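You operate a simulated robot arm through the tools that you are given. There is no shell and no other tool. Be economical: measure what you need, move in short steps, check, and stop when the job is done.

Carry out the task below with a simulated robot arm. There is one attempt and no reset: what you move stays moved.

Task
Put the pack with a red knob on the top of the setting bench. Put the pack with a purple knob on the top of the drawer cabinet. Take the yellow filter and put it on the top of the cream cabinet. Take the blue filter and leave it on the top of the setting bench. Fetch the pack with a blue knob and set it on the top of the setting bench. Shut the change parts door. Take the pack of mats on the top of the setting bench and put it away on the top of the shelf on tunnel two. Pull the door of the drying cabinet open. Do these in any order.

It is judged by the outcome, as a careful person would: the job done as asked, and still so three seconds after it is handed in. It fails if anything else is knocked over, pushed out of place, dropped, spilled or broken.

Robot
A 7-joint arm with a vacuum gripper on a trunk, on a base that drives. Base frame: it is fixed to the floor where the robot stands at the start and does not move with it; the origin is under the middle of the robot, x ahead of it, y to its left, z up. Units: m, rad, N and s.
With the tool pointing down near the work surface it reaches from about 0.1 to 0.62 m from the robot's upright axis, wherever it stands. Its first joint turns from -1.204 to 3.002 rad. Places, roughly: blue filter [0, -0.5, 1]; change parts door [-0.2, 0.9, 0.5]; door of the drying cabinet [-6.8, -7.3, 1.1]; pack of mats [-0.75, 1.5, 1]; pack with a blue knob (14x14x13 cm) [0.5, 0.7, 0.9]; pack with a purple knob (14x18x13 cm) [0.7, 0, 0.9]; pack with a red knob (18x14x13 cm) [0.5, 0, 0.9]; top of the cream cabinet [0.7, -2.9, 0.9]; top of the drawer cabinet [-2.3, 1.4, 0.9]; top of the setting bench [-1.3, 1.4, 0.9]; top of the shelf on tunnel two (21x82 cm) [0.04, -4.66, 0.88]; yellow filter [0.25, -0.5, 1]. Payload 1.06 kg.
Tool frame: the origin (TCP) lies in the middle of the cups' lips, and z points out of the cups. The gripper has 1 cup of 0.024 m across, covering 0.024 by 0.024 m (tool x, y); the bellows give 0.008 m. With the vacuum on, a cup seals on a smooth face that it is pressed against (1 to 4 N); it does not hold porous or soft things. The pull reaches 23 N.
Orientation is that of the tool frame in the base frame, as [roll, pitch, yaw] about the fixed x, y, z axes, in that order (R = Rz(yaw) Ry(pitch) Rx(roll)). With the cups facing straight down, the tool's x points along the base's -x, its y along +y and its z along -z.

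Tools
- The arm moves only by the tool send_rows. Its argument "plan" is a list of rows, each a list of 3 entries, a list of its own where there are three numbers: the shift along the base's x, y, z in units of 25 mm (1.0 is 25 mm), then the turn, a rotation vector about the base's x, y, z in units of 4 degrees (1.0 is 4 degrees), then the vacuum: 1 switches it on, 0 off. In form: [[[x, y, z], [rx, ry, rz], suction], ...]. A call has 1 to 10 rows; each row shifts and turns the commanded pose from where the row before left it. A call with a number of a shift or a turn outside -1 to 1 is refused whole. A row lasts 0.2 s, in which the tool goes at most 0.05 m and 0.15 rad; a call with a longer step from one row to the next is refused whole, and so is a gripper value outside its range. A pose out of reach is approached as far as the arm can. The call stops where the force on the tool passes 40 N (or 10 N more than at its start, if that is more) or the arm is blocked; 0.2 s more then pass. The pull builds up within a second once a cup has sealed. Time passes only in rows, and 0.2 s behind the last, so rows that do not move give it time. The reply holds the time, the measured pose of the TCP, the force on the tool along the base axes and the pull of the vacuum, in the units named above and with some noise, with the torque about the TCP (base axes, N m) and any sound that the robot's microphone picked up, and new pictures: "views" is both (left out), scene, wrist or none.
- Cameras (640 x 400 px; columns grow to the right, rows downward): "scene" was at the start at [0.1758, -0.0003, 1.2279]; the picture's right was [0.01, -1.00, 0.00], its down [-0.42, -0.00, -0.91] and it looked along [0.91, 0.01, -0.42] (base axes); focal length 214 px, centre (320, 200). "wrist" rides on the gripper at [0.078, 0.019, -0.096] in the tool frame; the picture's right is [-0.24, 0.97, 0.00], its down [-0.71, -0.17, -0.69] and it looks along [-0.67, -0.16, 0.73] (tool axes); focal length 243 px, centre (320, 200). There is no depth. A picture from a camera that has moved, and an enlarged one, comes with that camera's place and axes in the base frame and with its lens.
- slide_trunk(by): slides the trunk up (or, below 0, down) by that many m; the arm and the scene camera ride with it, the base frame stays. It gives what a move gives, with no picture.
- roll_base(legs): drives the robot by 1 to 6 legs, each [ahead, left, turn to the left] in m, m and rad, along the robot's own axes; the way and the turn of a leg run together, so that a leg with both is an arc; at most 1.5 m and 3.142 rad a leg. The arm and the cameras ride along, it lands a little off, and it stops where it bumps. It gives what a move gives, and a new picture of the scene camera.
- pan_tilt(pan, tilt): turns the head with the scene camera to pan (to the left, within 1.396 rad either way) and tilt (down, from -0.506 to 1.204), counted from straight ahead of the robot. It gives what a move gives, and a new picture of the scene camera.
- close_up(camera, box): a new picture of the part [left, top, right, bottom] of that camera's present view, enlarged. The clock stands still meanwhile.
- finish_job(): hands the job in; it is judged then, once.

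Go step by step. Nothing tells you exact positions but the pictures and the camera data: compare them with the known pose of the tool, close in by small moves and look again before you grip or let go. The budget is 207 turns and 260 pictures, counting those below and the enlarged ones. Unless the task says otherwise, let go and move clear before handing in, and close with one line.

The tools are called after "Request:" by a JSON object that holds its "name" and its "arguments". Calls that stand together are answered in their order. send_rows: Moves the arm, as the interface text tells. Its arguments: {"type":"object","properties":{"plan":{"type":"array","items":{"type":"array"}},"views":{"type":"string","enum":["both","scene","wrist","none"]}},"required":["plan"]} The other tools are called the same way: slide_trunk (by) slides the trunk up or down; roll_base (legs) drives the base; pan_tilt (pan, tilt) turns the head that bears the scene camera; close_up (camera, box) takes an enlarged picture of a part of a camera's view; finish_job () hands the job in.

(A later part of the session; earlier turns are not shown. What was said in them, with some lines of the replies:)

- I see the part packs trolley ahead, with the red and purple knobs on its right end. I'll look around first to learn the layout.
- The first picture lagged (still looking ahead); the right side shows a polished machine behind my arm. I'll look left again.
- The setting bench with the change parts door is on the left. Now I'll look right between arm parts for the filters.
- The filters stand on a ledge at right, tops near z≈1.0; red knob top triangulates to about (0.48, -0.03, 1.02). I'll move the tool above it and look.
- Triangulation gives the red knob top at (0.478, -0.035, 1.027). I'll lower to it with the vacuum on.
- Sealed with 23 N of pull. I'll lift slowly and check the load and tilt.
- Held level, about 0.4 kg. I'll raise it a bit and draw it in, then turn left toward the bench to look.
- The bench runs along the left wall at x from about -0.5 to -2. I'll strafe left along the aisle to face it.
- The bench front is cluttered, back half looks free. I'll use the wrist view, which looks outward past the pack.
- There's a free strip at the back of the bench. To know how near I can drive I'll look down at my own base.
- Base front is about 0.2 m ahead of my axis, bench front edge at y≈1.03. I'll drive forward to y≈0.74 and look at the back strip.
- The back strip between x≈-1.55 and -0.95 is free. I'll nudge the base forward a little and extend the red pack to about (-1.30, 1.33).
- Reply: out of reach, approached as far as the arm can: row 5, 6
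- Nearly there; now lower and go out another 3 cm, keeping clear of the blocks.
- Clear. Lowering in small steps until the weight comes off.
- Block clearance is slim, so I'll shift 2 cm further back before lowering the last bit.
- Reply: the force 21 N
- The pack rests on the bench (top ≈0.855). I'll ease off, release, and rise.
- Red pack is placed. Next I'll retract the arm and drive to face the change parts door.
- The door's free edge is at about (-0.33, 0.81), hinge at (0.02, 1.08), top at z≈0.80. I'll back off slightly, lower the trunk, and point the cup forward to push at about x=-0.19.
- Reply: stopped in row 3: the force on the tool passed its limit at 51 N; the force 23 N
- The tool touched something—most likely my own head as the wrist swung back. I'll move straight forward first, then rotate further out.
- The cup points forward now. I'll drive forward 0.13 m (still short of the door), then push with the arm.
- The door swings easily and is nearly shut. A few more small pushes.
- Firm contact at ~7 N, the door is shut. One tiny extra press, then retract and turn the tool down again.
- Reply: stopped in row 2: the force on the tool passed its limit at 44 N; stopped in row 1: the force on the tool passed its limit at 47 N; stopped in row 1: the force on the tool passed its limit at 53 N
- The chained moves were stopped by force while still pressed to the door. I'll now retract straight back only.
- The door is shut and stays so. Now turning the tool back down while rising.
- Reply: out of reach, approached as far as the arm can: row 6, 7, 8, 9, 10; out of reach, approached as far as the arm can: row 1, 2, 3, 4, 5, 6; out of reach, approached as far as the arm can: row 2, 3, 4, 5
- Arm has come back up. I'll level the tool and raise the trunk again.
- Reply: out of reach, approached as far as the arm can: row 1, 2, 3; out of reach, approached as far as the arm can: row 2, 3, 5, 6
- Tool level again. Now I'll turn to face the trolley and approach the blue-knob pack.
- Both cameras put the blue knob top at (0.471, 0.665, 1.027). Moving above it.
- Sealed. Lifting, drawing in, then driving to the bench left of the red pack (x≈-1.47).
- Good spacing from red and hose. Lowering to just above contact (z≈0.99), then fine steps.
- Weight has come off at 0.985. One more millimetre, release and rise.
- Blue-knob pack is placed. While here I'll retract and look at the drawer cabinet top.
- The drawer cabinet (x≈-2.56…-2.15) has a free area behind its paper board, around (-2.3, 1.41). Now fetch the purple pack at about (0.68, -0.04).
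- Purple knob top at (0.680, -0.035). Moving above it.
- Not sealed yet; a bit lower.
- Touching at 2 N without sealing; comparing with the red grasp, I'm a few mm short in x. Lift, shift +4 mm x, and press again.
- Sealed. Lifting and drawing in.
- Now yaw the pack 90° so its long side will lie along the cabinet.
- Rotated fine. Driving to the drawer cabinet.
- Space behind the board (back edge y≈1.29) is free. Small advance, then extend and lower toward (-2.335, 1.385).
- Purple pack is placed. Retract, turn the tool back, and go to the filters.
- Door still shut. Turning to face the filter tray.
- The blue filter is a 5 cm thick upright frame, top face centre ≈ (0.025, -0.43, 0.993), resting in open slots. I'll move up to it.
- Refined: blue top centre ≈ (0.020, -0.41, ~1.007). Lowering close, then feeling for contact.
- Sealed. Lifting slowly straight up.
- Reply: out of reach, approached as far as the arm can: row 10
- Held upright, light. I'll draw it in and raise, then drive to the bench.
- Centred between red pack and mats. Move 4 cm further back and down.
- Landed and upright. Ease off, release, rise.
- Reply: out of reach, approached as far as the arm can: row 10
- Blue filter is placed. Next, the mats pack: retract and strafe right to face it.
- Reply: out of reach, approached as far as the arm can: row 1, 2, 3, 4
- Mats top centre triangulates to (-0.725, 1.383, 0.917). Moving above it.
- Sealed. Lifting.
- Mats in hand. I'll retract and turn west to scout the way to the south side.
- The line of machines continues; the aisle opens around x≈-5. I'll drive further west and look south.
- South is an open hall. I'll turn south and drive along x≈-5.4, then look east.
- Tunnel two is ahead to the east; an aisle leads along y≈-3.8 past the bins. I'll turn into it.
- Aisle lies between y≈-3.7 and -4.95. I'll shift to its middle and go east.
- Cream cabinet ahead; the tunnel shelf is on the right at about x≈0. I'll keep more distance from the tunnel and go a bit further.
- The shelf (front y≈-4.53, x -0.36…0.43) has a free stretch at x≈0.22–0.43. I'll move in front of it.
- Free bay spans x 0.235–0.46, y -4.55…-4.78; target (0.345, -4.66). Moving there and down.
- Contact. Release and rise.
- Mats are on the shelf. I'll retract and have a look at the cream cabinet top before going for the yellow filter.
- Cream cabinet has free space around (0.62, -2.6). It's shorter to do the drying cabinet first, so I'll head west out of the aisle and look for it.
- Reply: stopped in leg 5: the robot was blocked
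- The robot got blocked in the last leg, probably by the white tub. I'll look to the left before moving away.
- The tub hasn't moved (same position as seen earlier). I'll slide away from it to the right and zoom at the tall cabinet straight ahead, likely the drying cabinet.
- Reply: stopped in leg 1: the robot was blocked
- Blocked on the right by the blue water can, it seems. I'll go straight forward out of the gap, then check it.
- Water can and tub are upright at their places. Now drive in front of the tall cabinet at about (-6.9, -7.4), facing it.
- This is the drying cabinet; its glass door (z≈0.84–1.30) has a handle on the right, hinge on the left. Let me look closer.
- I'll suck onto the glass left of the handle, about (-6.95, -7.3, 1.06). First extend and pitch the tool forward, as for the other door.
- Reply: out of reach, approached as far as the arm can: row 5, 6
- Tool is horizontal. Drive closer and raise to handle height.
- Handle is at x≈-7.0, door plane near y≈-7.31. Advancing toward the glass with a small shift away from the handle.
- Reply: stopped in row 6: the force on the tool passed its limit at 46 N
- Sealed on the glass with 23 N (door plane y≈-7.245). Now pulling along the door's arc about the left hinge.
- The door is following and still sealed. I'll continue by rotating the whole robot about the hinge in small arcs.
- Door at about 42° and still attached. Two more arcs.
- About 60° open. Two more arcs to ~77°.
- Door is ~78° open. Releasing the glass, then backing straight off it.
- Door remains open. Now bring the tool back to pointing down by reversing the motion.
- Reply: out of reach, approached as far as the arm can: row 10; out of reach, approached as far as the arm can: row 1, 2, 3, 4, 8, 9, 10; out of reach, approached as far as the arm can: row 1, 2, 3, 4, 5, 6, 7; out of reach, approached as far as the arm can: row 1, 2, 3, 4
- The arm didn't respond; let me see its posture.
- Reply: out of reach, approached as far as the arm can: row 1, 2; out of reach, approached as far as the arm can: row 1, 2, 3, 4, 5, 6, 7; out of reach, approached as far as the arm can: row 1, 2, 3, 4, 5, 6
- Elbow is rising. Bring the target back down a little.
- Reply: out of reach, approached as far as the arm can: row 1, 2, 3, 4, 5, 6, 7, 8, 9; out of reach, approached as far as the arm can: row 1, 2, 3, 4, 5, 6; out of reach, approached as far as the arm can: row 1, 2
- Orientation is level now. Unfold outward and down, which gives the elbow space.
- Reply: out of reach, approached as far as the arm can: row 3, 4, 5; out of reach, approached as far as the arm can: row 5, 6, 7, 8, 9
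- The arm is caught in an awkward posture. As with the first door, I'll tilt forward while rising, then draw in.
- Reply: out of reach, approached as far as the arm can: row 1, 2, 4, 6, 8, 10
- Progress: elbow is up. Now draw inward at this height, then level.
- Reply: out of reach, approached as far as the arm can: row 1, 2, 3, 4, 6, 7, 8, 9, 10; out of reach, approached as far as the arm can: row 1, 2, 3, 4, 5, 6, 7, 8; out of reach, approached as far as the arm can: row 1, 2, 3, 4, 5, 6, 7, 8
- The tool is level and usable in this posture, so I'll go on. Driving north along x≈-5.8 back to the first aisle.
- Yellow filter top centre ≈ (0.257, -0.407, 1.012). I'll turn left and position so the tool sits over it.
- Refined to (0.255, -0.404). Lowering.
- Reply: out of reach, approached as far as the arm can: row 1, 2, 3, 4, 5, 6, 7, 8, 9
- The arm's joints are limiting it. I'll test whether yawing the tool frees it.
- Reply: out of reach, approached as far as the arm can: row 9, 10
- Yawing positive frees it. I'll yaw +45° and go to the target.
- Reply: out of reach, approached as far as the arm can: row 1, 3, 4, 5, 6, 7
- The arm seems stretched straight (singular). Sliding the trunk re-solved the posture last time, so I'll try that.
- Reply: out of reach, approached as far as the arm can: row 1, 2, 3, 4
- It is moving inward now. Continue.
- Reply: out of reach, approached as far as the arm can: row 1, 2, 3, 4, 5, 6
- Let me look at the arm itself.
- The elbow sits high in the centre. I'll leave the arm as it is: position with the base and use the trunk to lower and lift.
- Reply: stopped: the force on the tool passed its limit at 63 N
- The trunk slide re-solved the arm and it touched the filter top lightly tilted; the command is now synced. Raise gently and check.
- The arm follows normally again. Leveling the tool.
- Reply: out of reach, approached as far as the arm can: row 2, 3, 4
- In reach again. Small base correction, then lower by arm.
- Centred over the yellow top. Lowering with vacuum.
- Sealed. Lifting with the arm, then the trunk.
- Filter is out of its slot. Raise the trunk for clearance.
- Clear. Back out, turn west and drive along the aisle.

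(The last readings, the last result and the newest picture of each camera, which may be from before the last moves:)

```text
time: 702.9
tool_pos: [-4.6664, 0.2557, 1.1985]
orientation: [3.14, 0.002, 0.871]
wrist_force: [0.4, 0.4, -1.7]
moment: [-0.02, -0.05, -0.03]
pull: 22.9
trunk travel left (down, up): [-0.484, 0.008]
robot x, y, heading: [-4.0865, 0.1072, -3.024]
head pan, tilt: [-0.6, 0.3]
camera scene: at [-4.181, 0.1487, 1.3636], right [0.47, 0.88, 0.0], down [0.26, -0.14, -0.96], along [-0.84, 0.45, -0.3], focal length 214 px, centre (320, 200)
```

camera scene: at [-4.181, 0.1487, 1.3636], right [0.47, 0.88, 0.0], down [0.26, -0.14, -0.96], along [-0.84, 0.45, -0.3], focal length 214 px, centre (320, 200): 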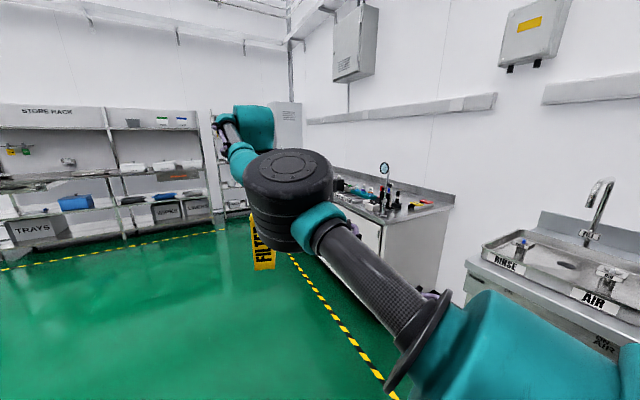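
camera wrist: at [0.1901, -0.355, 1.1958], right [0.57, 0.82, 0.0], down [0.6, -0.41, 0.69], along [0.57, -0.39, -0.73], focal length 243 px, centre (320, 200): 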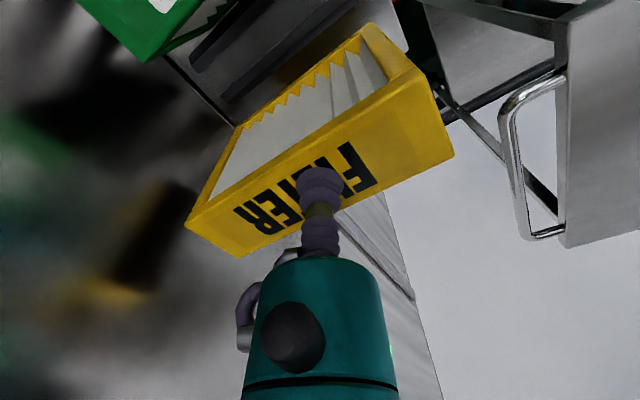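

Request:
{"name": "roll_base", "arguments": {"legs": [[0.7, -0.1, -0.117], [0.72, 0, 0], [0, 0, 1.571], [1.5, 0, 0], [1.5, 0, 0]]}}

```text
time: 728.1
tool_pos: [-5.7538, -3.3801, 1.1985]
orientation: [3.139, 0.002, 2.313]
wrist_force: [0.4, 0.0, -2.7]
moment: [0.03, 0.0, -0.01]
pull: 23.0
trunk travel left (down, up): [-0.484, 0.008]
robot x, y, heading: [-5.534, -2.8253, -1.585]
head pan, tilt: [-0.6, 0.3]
camera scene: at [-5.5862, -2.9143, 1.3636], right [-0.82, 0.58, 0.0], down [0.17, 0.24, -0.96], along [-0.55, -0.78, -0.3], focal length 214 px, centre (320, 200)
```

scene: 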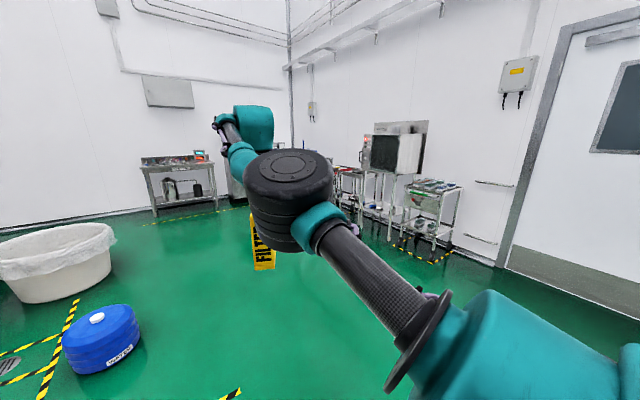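

Request:
{"name": "roll_base", "arguments": {"legs": [[0.9, 0, 0], [0, 0, 1.585], [1.1, 0, 0]]}}

Request:
{"name": "pan_tilt", "arguments": {"pan": 0.2, "tilt": 0.45}}

```text
time: 741.9
tool_pos: [-3.9182, -3.9773, 1.1996]
orientation: [3.14, 0.002, -2.414]
wrist_force: [0.3, -0.7, -1.4]
moment: [0.02, 0.01, 0.02]
pull: 23.0
trunk travel left (down, up): [-0.484, 0.008]
robot x, y, heading: [-4.4623, -3.7474, -0.026]
head pan, tilt: [-0.6, 0.3]
camera scene: at [-4.3811, -3.8053, 1.3636], right [-0.59, -0.81, 0.0], down [-0.24, 0.17, -0.96], along [0.77, -0.56, -0.3], focal length 214 px, centre (320, 200)
```

scene: 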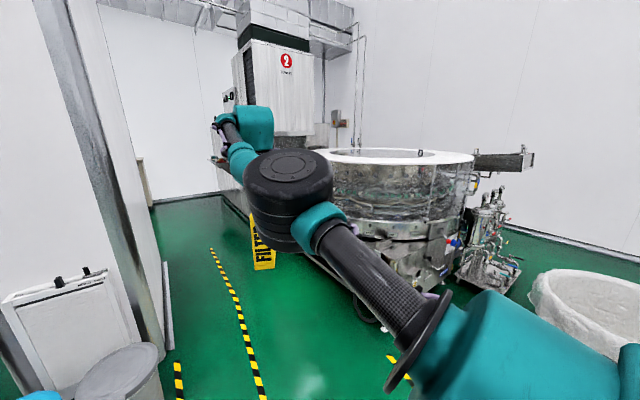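

```text
time: 743.0
tool_pos: [-3.9172, -3.9783, 1.1993]
orientation: [3.14, 0.003, -2.413]
wrist_force: [1.2, -0.2, -1.4]
moment: [-0.02, 0.03, 0.0]
pull: 22.6
trunk travel left (down, up): [-0.484, 0.008]
robot x, y, heading: [-4.4675, -3.7506, -0.029]
head pan, tilt: [0.201, 0.45]
camera scene: at [-4.3661, -3.7348, 1.3497], right [0.17, -0.99, 0.0], down [-0.43, -0.07, -0.9], along [0.89, 0.15, -0.44], focal length 214 px, centre (320, 200)
```

scene: 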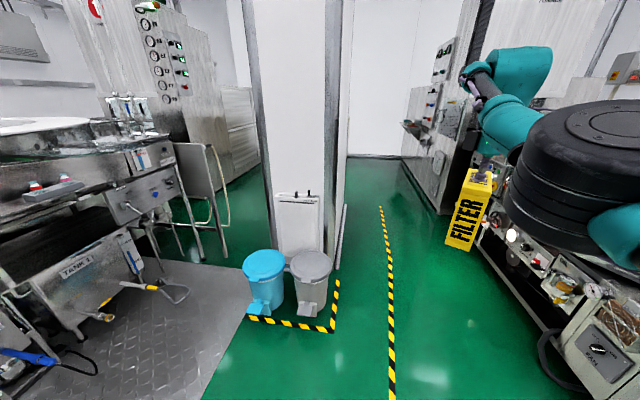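

The aisle entrance is clear; shifting right and driving in toward the cream cabinet.

Request:
{"name": "roll_base", "arguments": {"legs": [[0, -0.35, 0.029], [1.4, 0, 0], [1.4, 0, 0], [1.0, 0, 0]]}}

```text
time: 764.6
tool_pos: [-0.1418, -4.3682, 1.1975]
orientation: [3.14, 0.003, -2.399]
wrist_force: [0.1, -0.2, -2.3]
moment: [0.01, 0.01, 0.0]
pull: 22.9
trunk travel left (down, up): [-0.484, 0.008]
robot x, y, heading: [-0.69, -4.1444, -0.021]
head pan, tilt: [0.201, 0.45]
camera scene: at [-0.592, -4.1294, 1.3497], right [0.18, -0.98, 0.0], down [-0.43, -0.08, -0.9], along [0.89, 0.16, -0.44], focal length 214 px, centre (320, 200)
```

scene: 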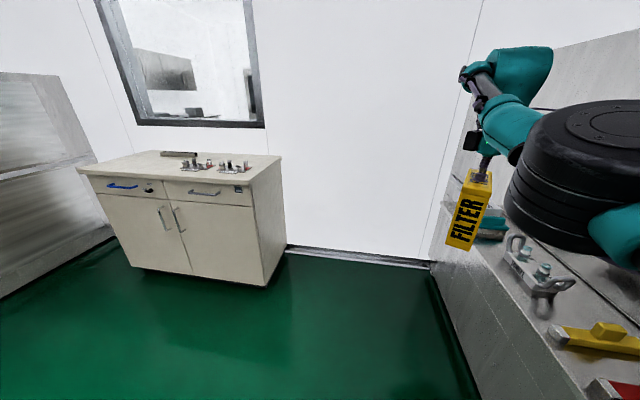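

Request:
{"name": "roll_base", "arguments": {"legs": [[0, 1.4, 0.021], [0.5, 0.3, 0]]}}

Request:
{"name": "pan_tilt", "arguments": {"pan": 0.0, "tilt": 0.65}}

```text
time: 779.8
tool_pos: [0.3786, -2.6671, 1.198]
orientation: [3.141, 0.003, -2.384]
wrist_force: [-0.6, 0.3, -2.4]
moment: [0.04, 0.06, 0.02]
pull: 22.7
trunk travel left (down, up): [-0.484, 0.008]
robot x, y, heading: [-0.1781, -2.4556, 0.001]
head pan, tilt: [0.201, 0.45]
camera scene: at [-0.0763, -2.4372, 1.3497], right [0.2, -0.98, 0.0], down [-0.43, -0.09, -0.9], along [0.88, 0.18, -0.44], focal length 214 px, centre (320, 200)
```

scene: 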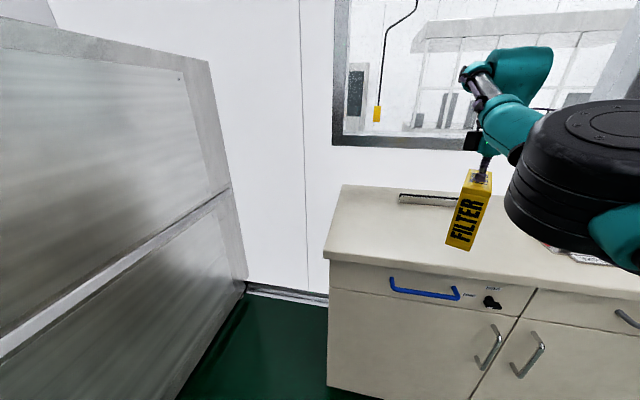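

```text
time: 780.5
tool_pos: [0.3782, -2.6683, 1.1992]
orientation: [3.14, 0.002, -2.383]
wrist_force: [0.5, 0.2, -3.0]
moment: [0.01, 0.0, -0.03]
pull: 22.9
trunk travel left (down, up): [-0.484, 0.008]
robot x, y, heading: [-0.1797, -2.4558, 0.0]
head pan, tilt: [0.0, 0.649]
camera scene: at [-0.0799, -2.4557, 1.3319], right [0.0, -1.0, 0.0], down [-0.6, 0.0, -0.8], along [0.8, 0.0, -0.6], focal length 214 px, centre (320, 200)
```

scene: 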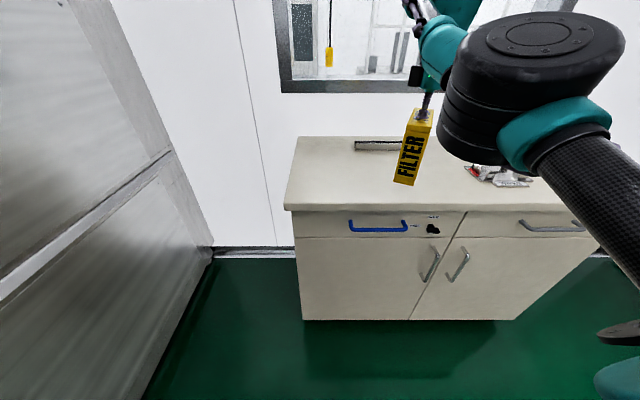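

Free area on the cream top around (0.66, -2.66). Forward 0.28 m, then lower with the trunk.

Request:
{"name": "roll_base", "arguments": {"legs": [[0.28, 0, 0]]}}

Request:
{"name": "slide_trunk", "arguments": {"by": -0.12}}

Request:
{"name": "close_up", "arguments": {"camera": "scene", "box": [300, 60, 620, 260]}}

```text
time: 782.5
tool_pos: [0.6624, -2.6622, 1.1985]
orientation: [3.14, 0.002, -2.376]
wrist_force: [-0.3, -0.2, -1.9]
moment: [-0.02, 0.03, 0.01]
pull: 22.4
trunk travel left (down, up): [-0.484, 0.008]
robot x, y, heading: [0.1033, -2.457, 0.003]
head pan, tilt: [0.0, 0.649]
camera scene: at [0.2009, -2.4543, 1.3318], right [0.01, -1.0, 0.0], down [-0.61, 0.0, -0.8], along [0.8, 0.0, -0.61], focal length 214 px, centre (320, 200)
```

scene: 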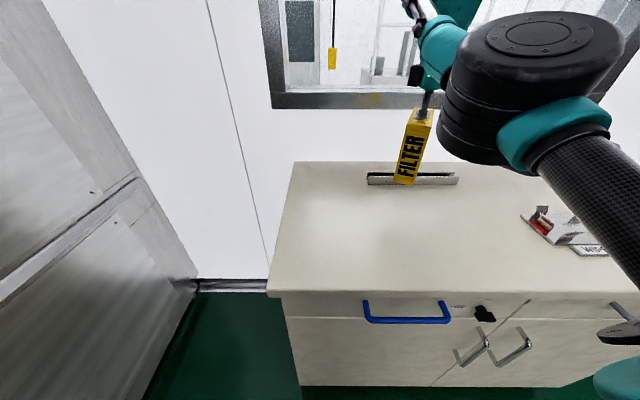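

```text
time: 783.8
tool_pos: [0.6698, -2.6637, 1.0503]
orientation: [3.101, -0.058, -2.375]
wrist_force: [-5.9, 1.9, 15.6]
moment: [0.0, -0.26, 0.06]
pull: 23.2
trunk travel left (down, up): [-0.373, 0.119]
robot x, y, heading: [0.1035, -2.4523, 0.007]
head pan, tilt: [0.0, 0.649]
stopped: the force on the tool passed its limit at 56 N (the readings are from after the stop); the commanded pose is now the measured one
```

```text
2.00 times, centred on (460, 160) of scene
camera zoom: at [0.2726, -2.4533, 1.206], right [0.01, -1.0, 0.0], down [-0.6, 0.0, -0.8], along [0.8, 0.0, -0.6], focal length 429 px, centre (40, 280)
```

zoom: 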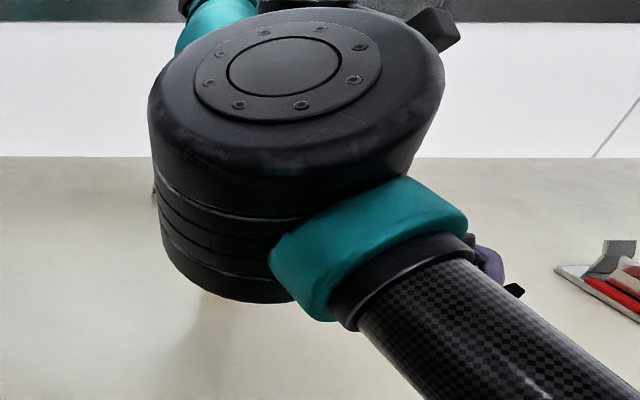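

Contact made at TCP 1.05 — the filter seems to have landed, slightly tilted. Check with the wrist camera.

Request:
{"name": "send_rows", "arguments": {"plan": [[[0, 0, 0.16], [0, 0, 0], 1], [[0, 0, 0], [0, 0, 0], 1]], "views": "wrist"}}

Request:
{"name": "pan_tilt", "arguments": {"pan": 0.35, "tilt": 0.6}}

```text
time: 784.4
tool_pos: [0.671, -2.6632, 1.0529]
orientation: [3.097, -0.057, -2.376]
wrist_force: [0.4, -0.2, -1.1]
moment: [0.02, -0.13, 0.01]
pull: 22.9
trunk travel left (down, up): [-0.373, 0.119]
robot x, y, heading: [0.104, -2.453, 0.008]
head pan, tilt: [0.0, 0.649]
camera wrist: at [0.6097, -2.7038, 1.1535], right [-0.5, 0.86, 0.03], down [0.68, 0.37, 0.64], along [0.54, 0.34, -0.77], focal length 243 px, centre (320, 200)
```

wrist: 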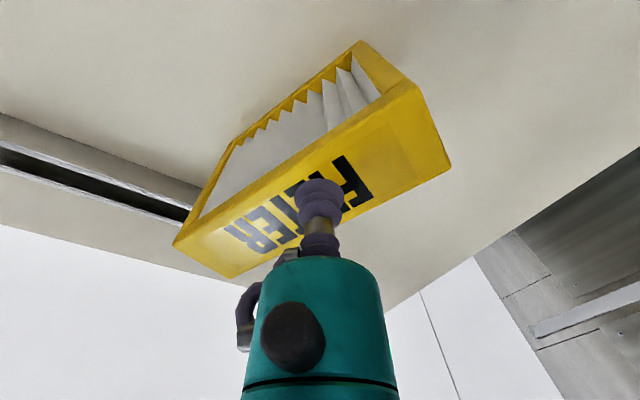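

```text
time: 785.2
tool_pos: [0.6704, -2.6642, 1.0524]
orientation: [3.098, -0.056, -2.376]
wrist_force: [-0.7, 0.8, -1.5]
moment: [0.0, -0.16, -0.01]
pull: 22.8
trunk travel left (down, up): [-0.373, 0.119]
robot x, y, heading: [0.1001, -2.457, 0.007]
head pan, tilt: [0.351, 0.6]
camera scene: at [0.27, -2.4236, 1.2106], right [0.35, -0.94, 0.0], down [-0.53, -0.2, -0.82], along [0.77, 0.29, -0.57], focal length 214 px, centre (320, 200)
```

scene: 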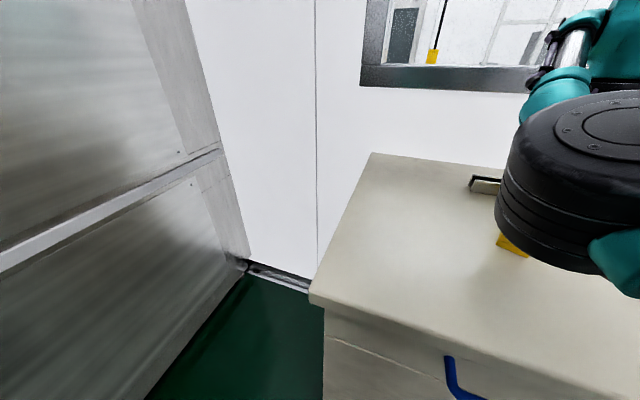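

Clear of the bar. Raise a hair, level the tool, then set down.

Request:
{"name": "send_rows", "arguments": {"plan": [[[0, 0, 0.3], [0, 0, 0], 1], [[0, 0, 0.1], [0.06, -0.51, 0], 1], [[0, 0, 0], [0.06, -0.51, 0], 1], [[0, 0, 0], [0, 0, 0], 1]], "views": "none"}}

```text
time: 786.2
tool_pos: [0.6781, -2.6648, 1.0621]
orientation: [3.141, 0.001, -2.375]
wrist_force: [-0.3, -0.4, -1.7]
moment: [0.03, 0.03, 0.02]
pull: 22.7
out of reach, approached as far as the arm can: row 2
trunk travel left (down, up): [-0.373, 0.119]
robot x, y, heading: [0.103, -2.4524, 0.009]
head pan, tilt: [0.351, 0.6]
```

Level. Lower in small steps.

Request:
{"name": "send_rows", "arguments": {"plan": [[[0, 0, -0.2], [0, 0, 0], 1], [[0, 0, -0.1], [0, 0, 0], 1], [[0, 0, 0], [0, 0, 0], 1]], "views": "none"}}

Request:
{"name": "send_rows", "arguments": {"plan": [[[0, 0, -0.15], [0, 0, 0], 1], [[0, 0, 0], [0, 0, 0], 1]], "views": "none"}}

```text
time: 787.0
tool_pos: [0.677, -2.6648, 1.0579]
orientation: [-3.141, 0.001, -2.378]
wrist_force: [2.0, 0.4, 1.3]
moment: [0.04, 0.1, -0.03]
pull: 22.8
trunk travel left (down, up): [-0.373, 0.119]
robot x, y, heading: [0.0979, -2.4526, 0.004]
head pan, tilt: [0.351, 0.6]
```

```text
time: 787.6
tool_pos: [0.6765, -2.6655, 1.0549]
orientation: [-3.141, 0.004, -2.377]
wrist_force: [3.8, -1.0, 11.3]
moment: [-0.02, 0.23, -0.02]
pull: 22.5
trunk travel left (down, up): [-0.373, 0.119]
robot x, y, heading: [0.1041, -2.4527, 0.01]
head pan, tilt: [0.351, 0.6]
```

Landed flat. Ease, release, rise straight up.

Request:
{"name": "send_rows", "arguments": {"plan": [[[0, 0, 0.1], [0, 0, 0], 1], [[0, 0, 0], [0, 0, 0], 0], [[0, 0, 0], [0, 0, 0], 0], [[0, 0, 0], [0, 0, 0], 0], [[0, 0, 0], [0, 0, 0], 0], [[0, 0, 0], [0, 0, 0], 0], [[0, 0, 0.3], [0, 0, 0], 0], [[0, 0, 0.5], [0, 0, 0], 0], [[0, 0, 0.6], [0, 0, 0], 0]], "views": "wrist"}}

```text
time: 789.6
tool_pos: [0.6745, -2.6663, 1.089]
orientation: [3.139, 0.0, -2.378]
wrist_force: [0.4, 0.4, 0.1]
moment: [0.0, 0.03, 0.0]
pull: 0.0
trunk travel left (down, up): [-0.373, 0.119]
robot x, y, heading: [0.1009, -2.4568, 0.007]
head pan, tilt: [0.351, 0.6]
camera wrist: at [0.607, -2.7068, 1.1861], right [-0.5, 0.86, 0.0], down [0.63, 0.37, 0.69], along [0.59, 0.35, -0.73], focal length 243 px, centre (320, 200)
```

wrist: 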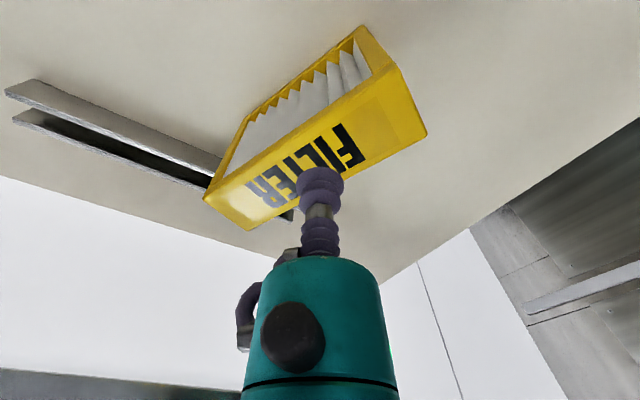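

Released and standing. Backing the base away and checking.

Request:
{"name": "roll_base", "arguments": {"legs": [[-0.45, 0, 0]]}}

Request:
{"name": "pan_tilt", "arguments": {"pan": 0.0, "tilt": 0.45}}

```text
time: 792.2
tool_pos: [0.2492, -2.6661, 1.0898]
orientation: [3.139, 0.001, -2.371]
wrist_force: [-0.7, 0.7, 0.3]
moment: [0.0, 0.0, -0.01]
pull: 0.1
trunk travel left (down, up): [-0.373, 0.119]
robot x, y, heading: [-0.3255, -2.4581, 0.016]
head pan, tilt: [0.351, 0.6]
camera scene: at [-0.1597, -2.4265, 1.2106], right [0.36, -0.93, 0.0], down [-0.53, -0.2, -0.83], along [0.77, 0.29, -0.56], focal length 214 px, centre (320, 200)
```

scene: 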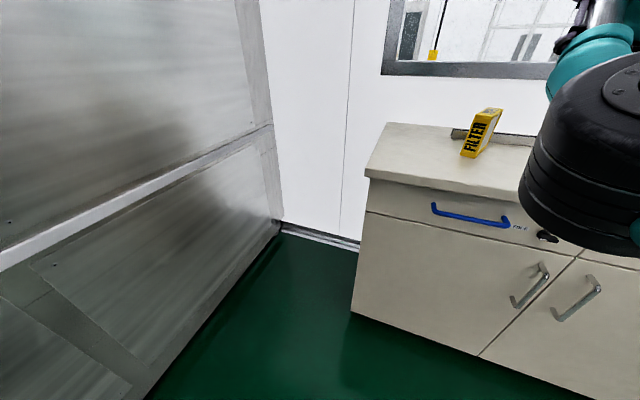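

```text
time: 793.0
tool_pos: [0.2489, -2.6666, 1.09]
orientation: [3.14, 0.001, -2.367]
wrist_force: [-0.6, -0.4, 0.4]
moment: [-0.01, 0.02, 0.01]
pull: 0.0
trunk travel left (down, up): [-0.373, 0.119]
robot x, y, heading: [-0.3252, -2.4579, 0.011]
head pan, tilt: [0.0, 0.45]
camera scene: at [-0.15, -2.4567, 1.2241], right [0.02, -1.0, 0.0], down [-0.44, -0.01, -0.9], along [0.9, 0.01, -0.44], focal length 214 px, centre (320, 200)
```

scene: 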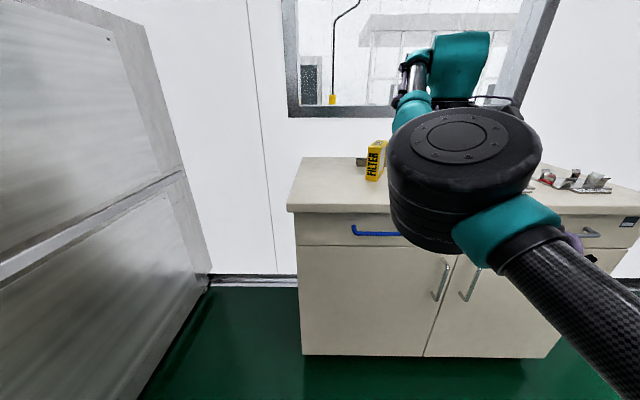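

The yellow filter stands upright on the cream cabinet. All eight jobs are done and the gripper is clear, so I'm handing in.

Request:
{"name": "finish_job", "arguments": {}}

```text
The job is handed in.
```

I finished all eight tasks and handed the job in. On the way to the drying cabinet the base bumped the white tub, and then what looked to be the blue water can. Both are still upright, and as far as I could measure from the pictures neither moved.
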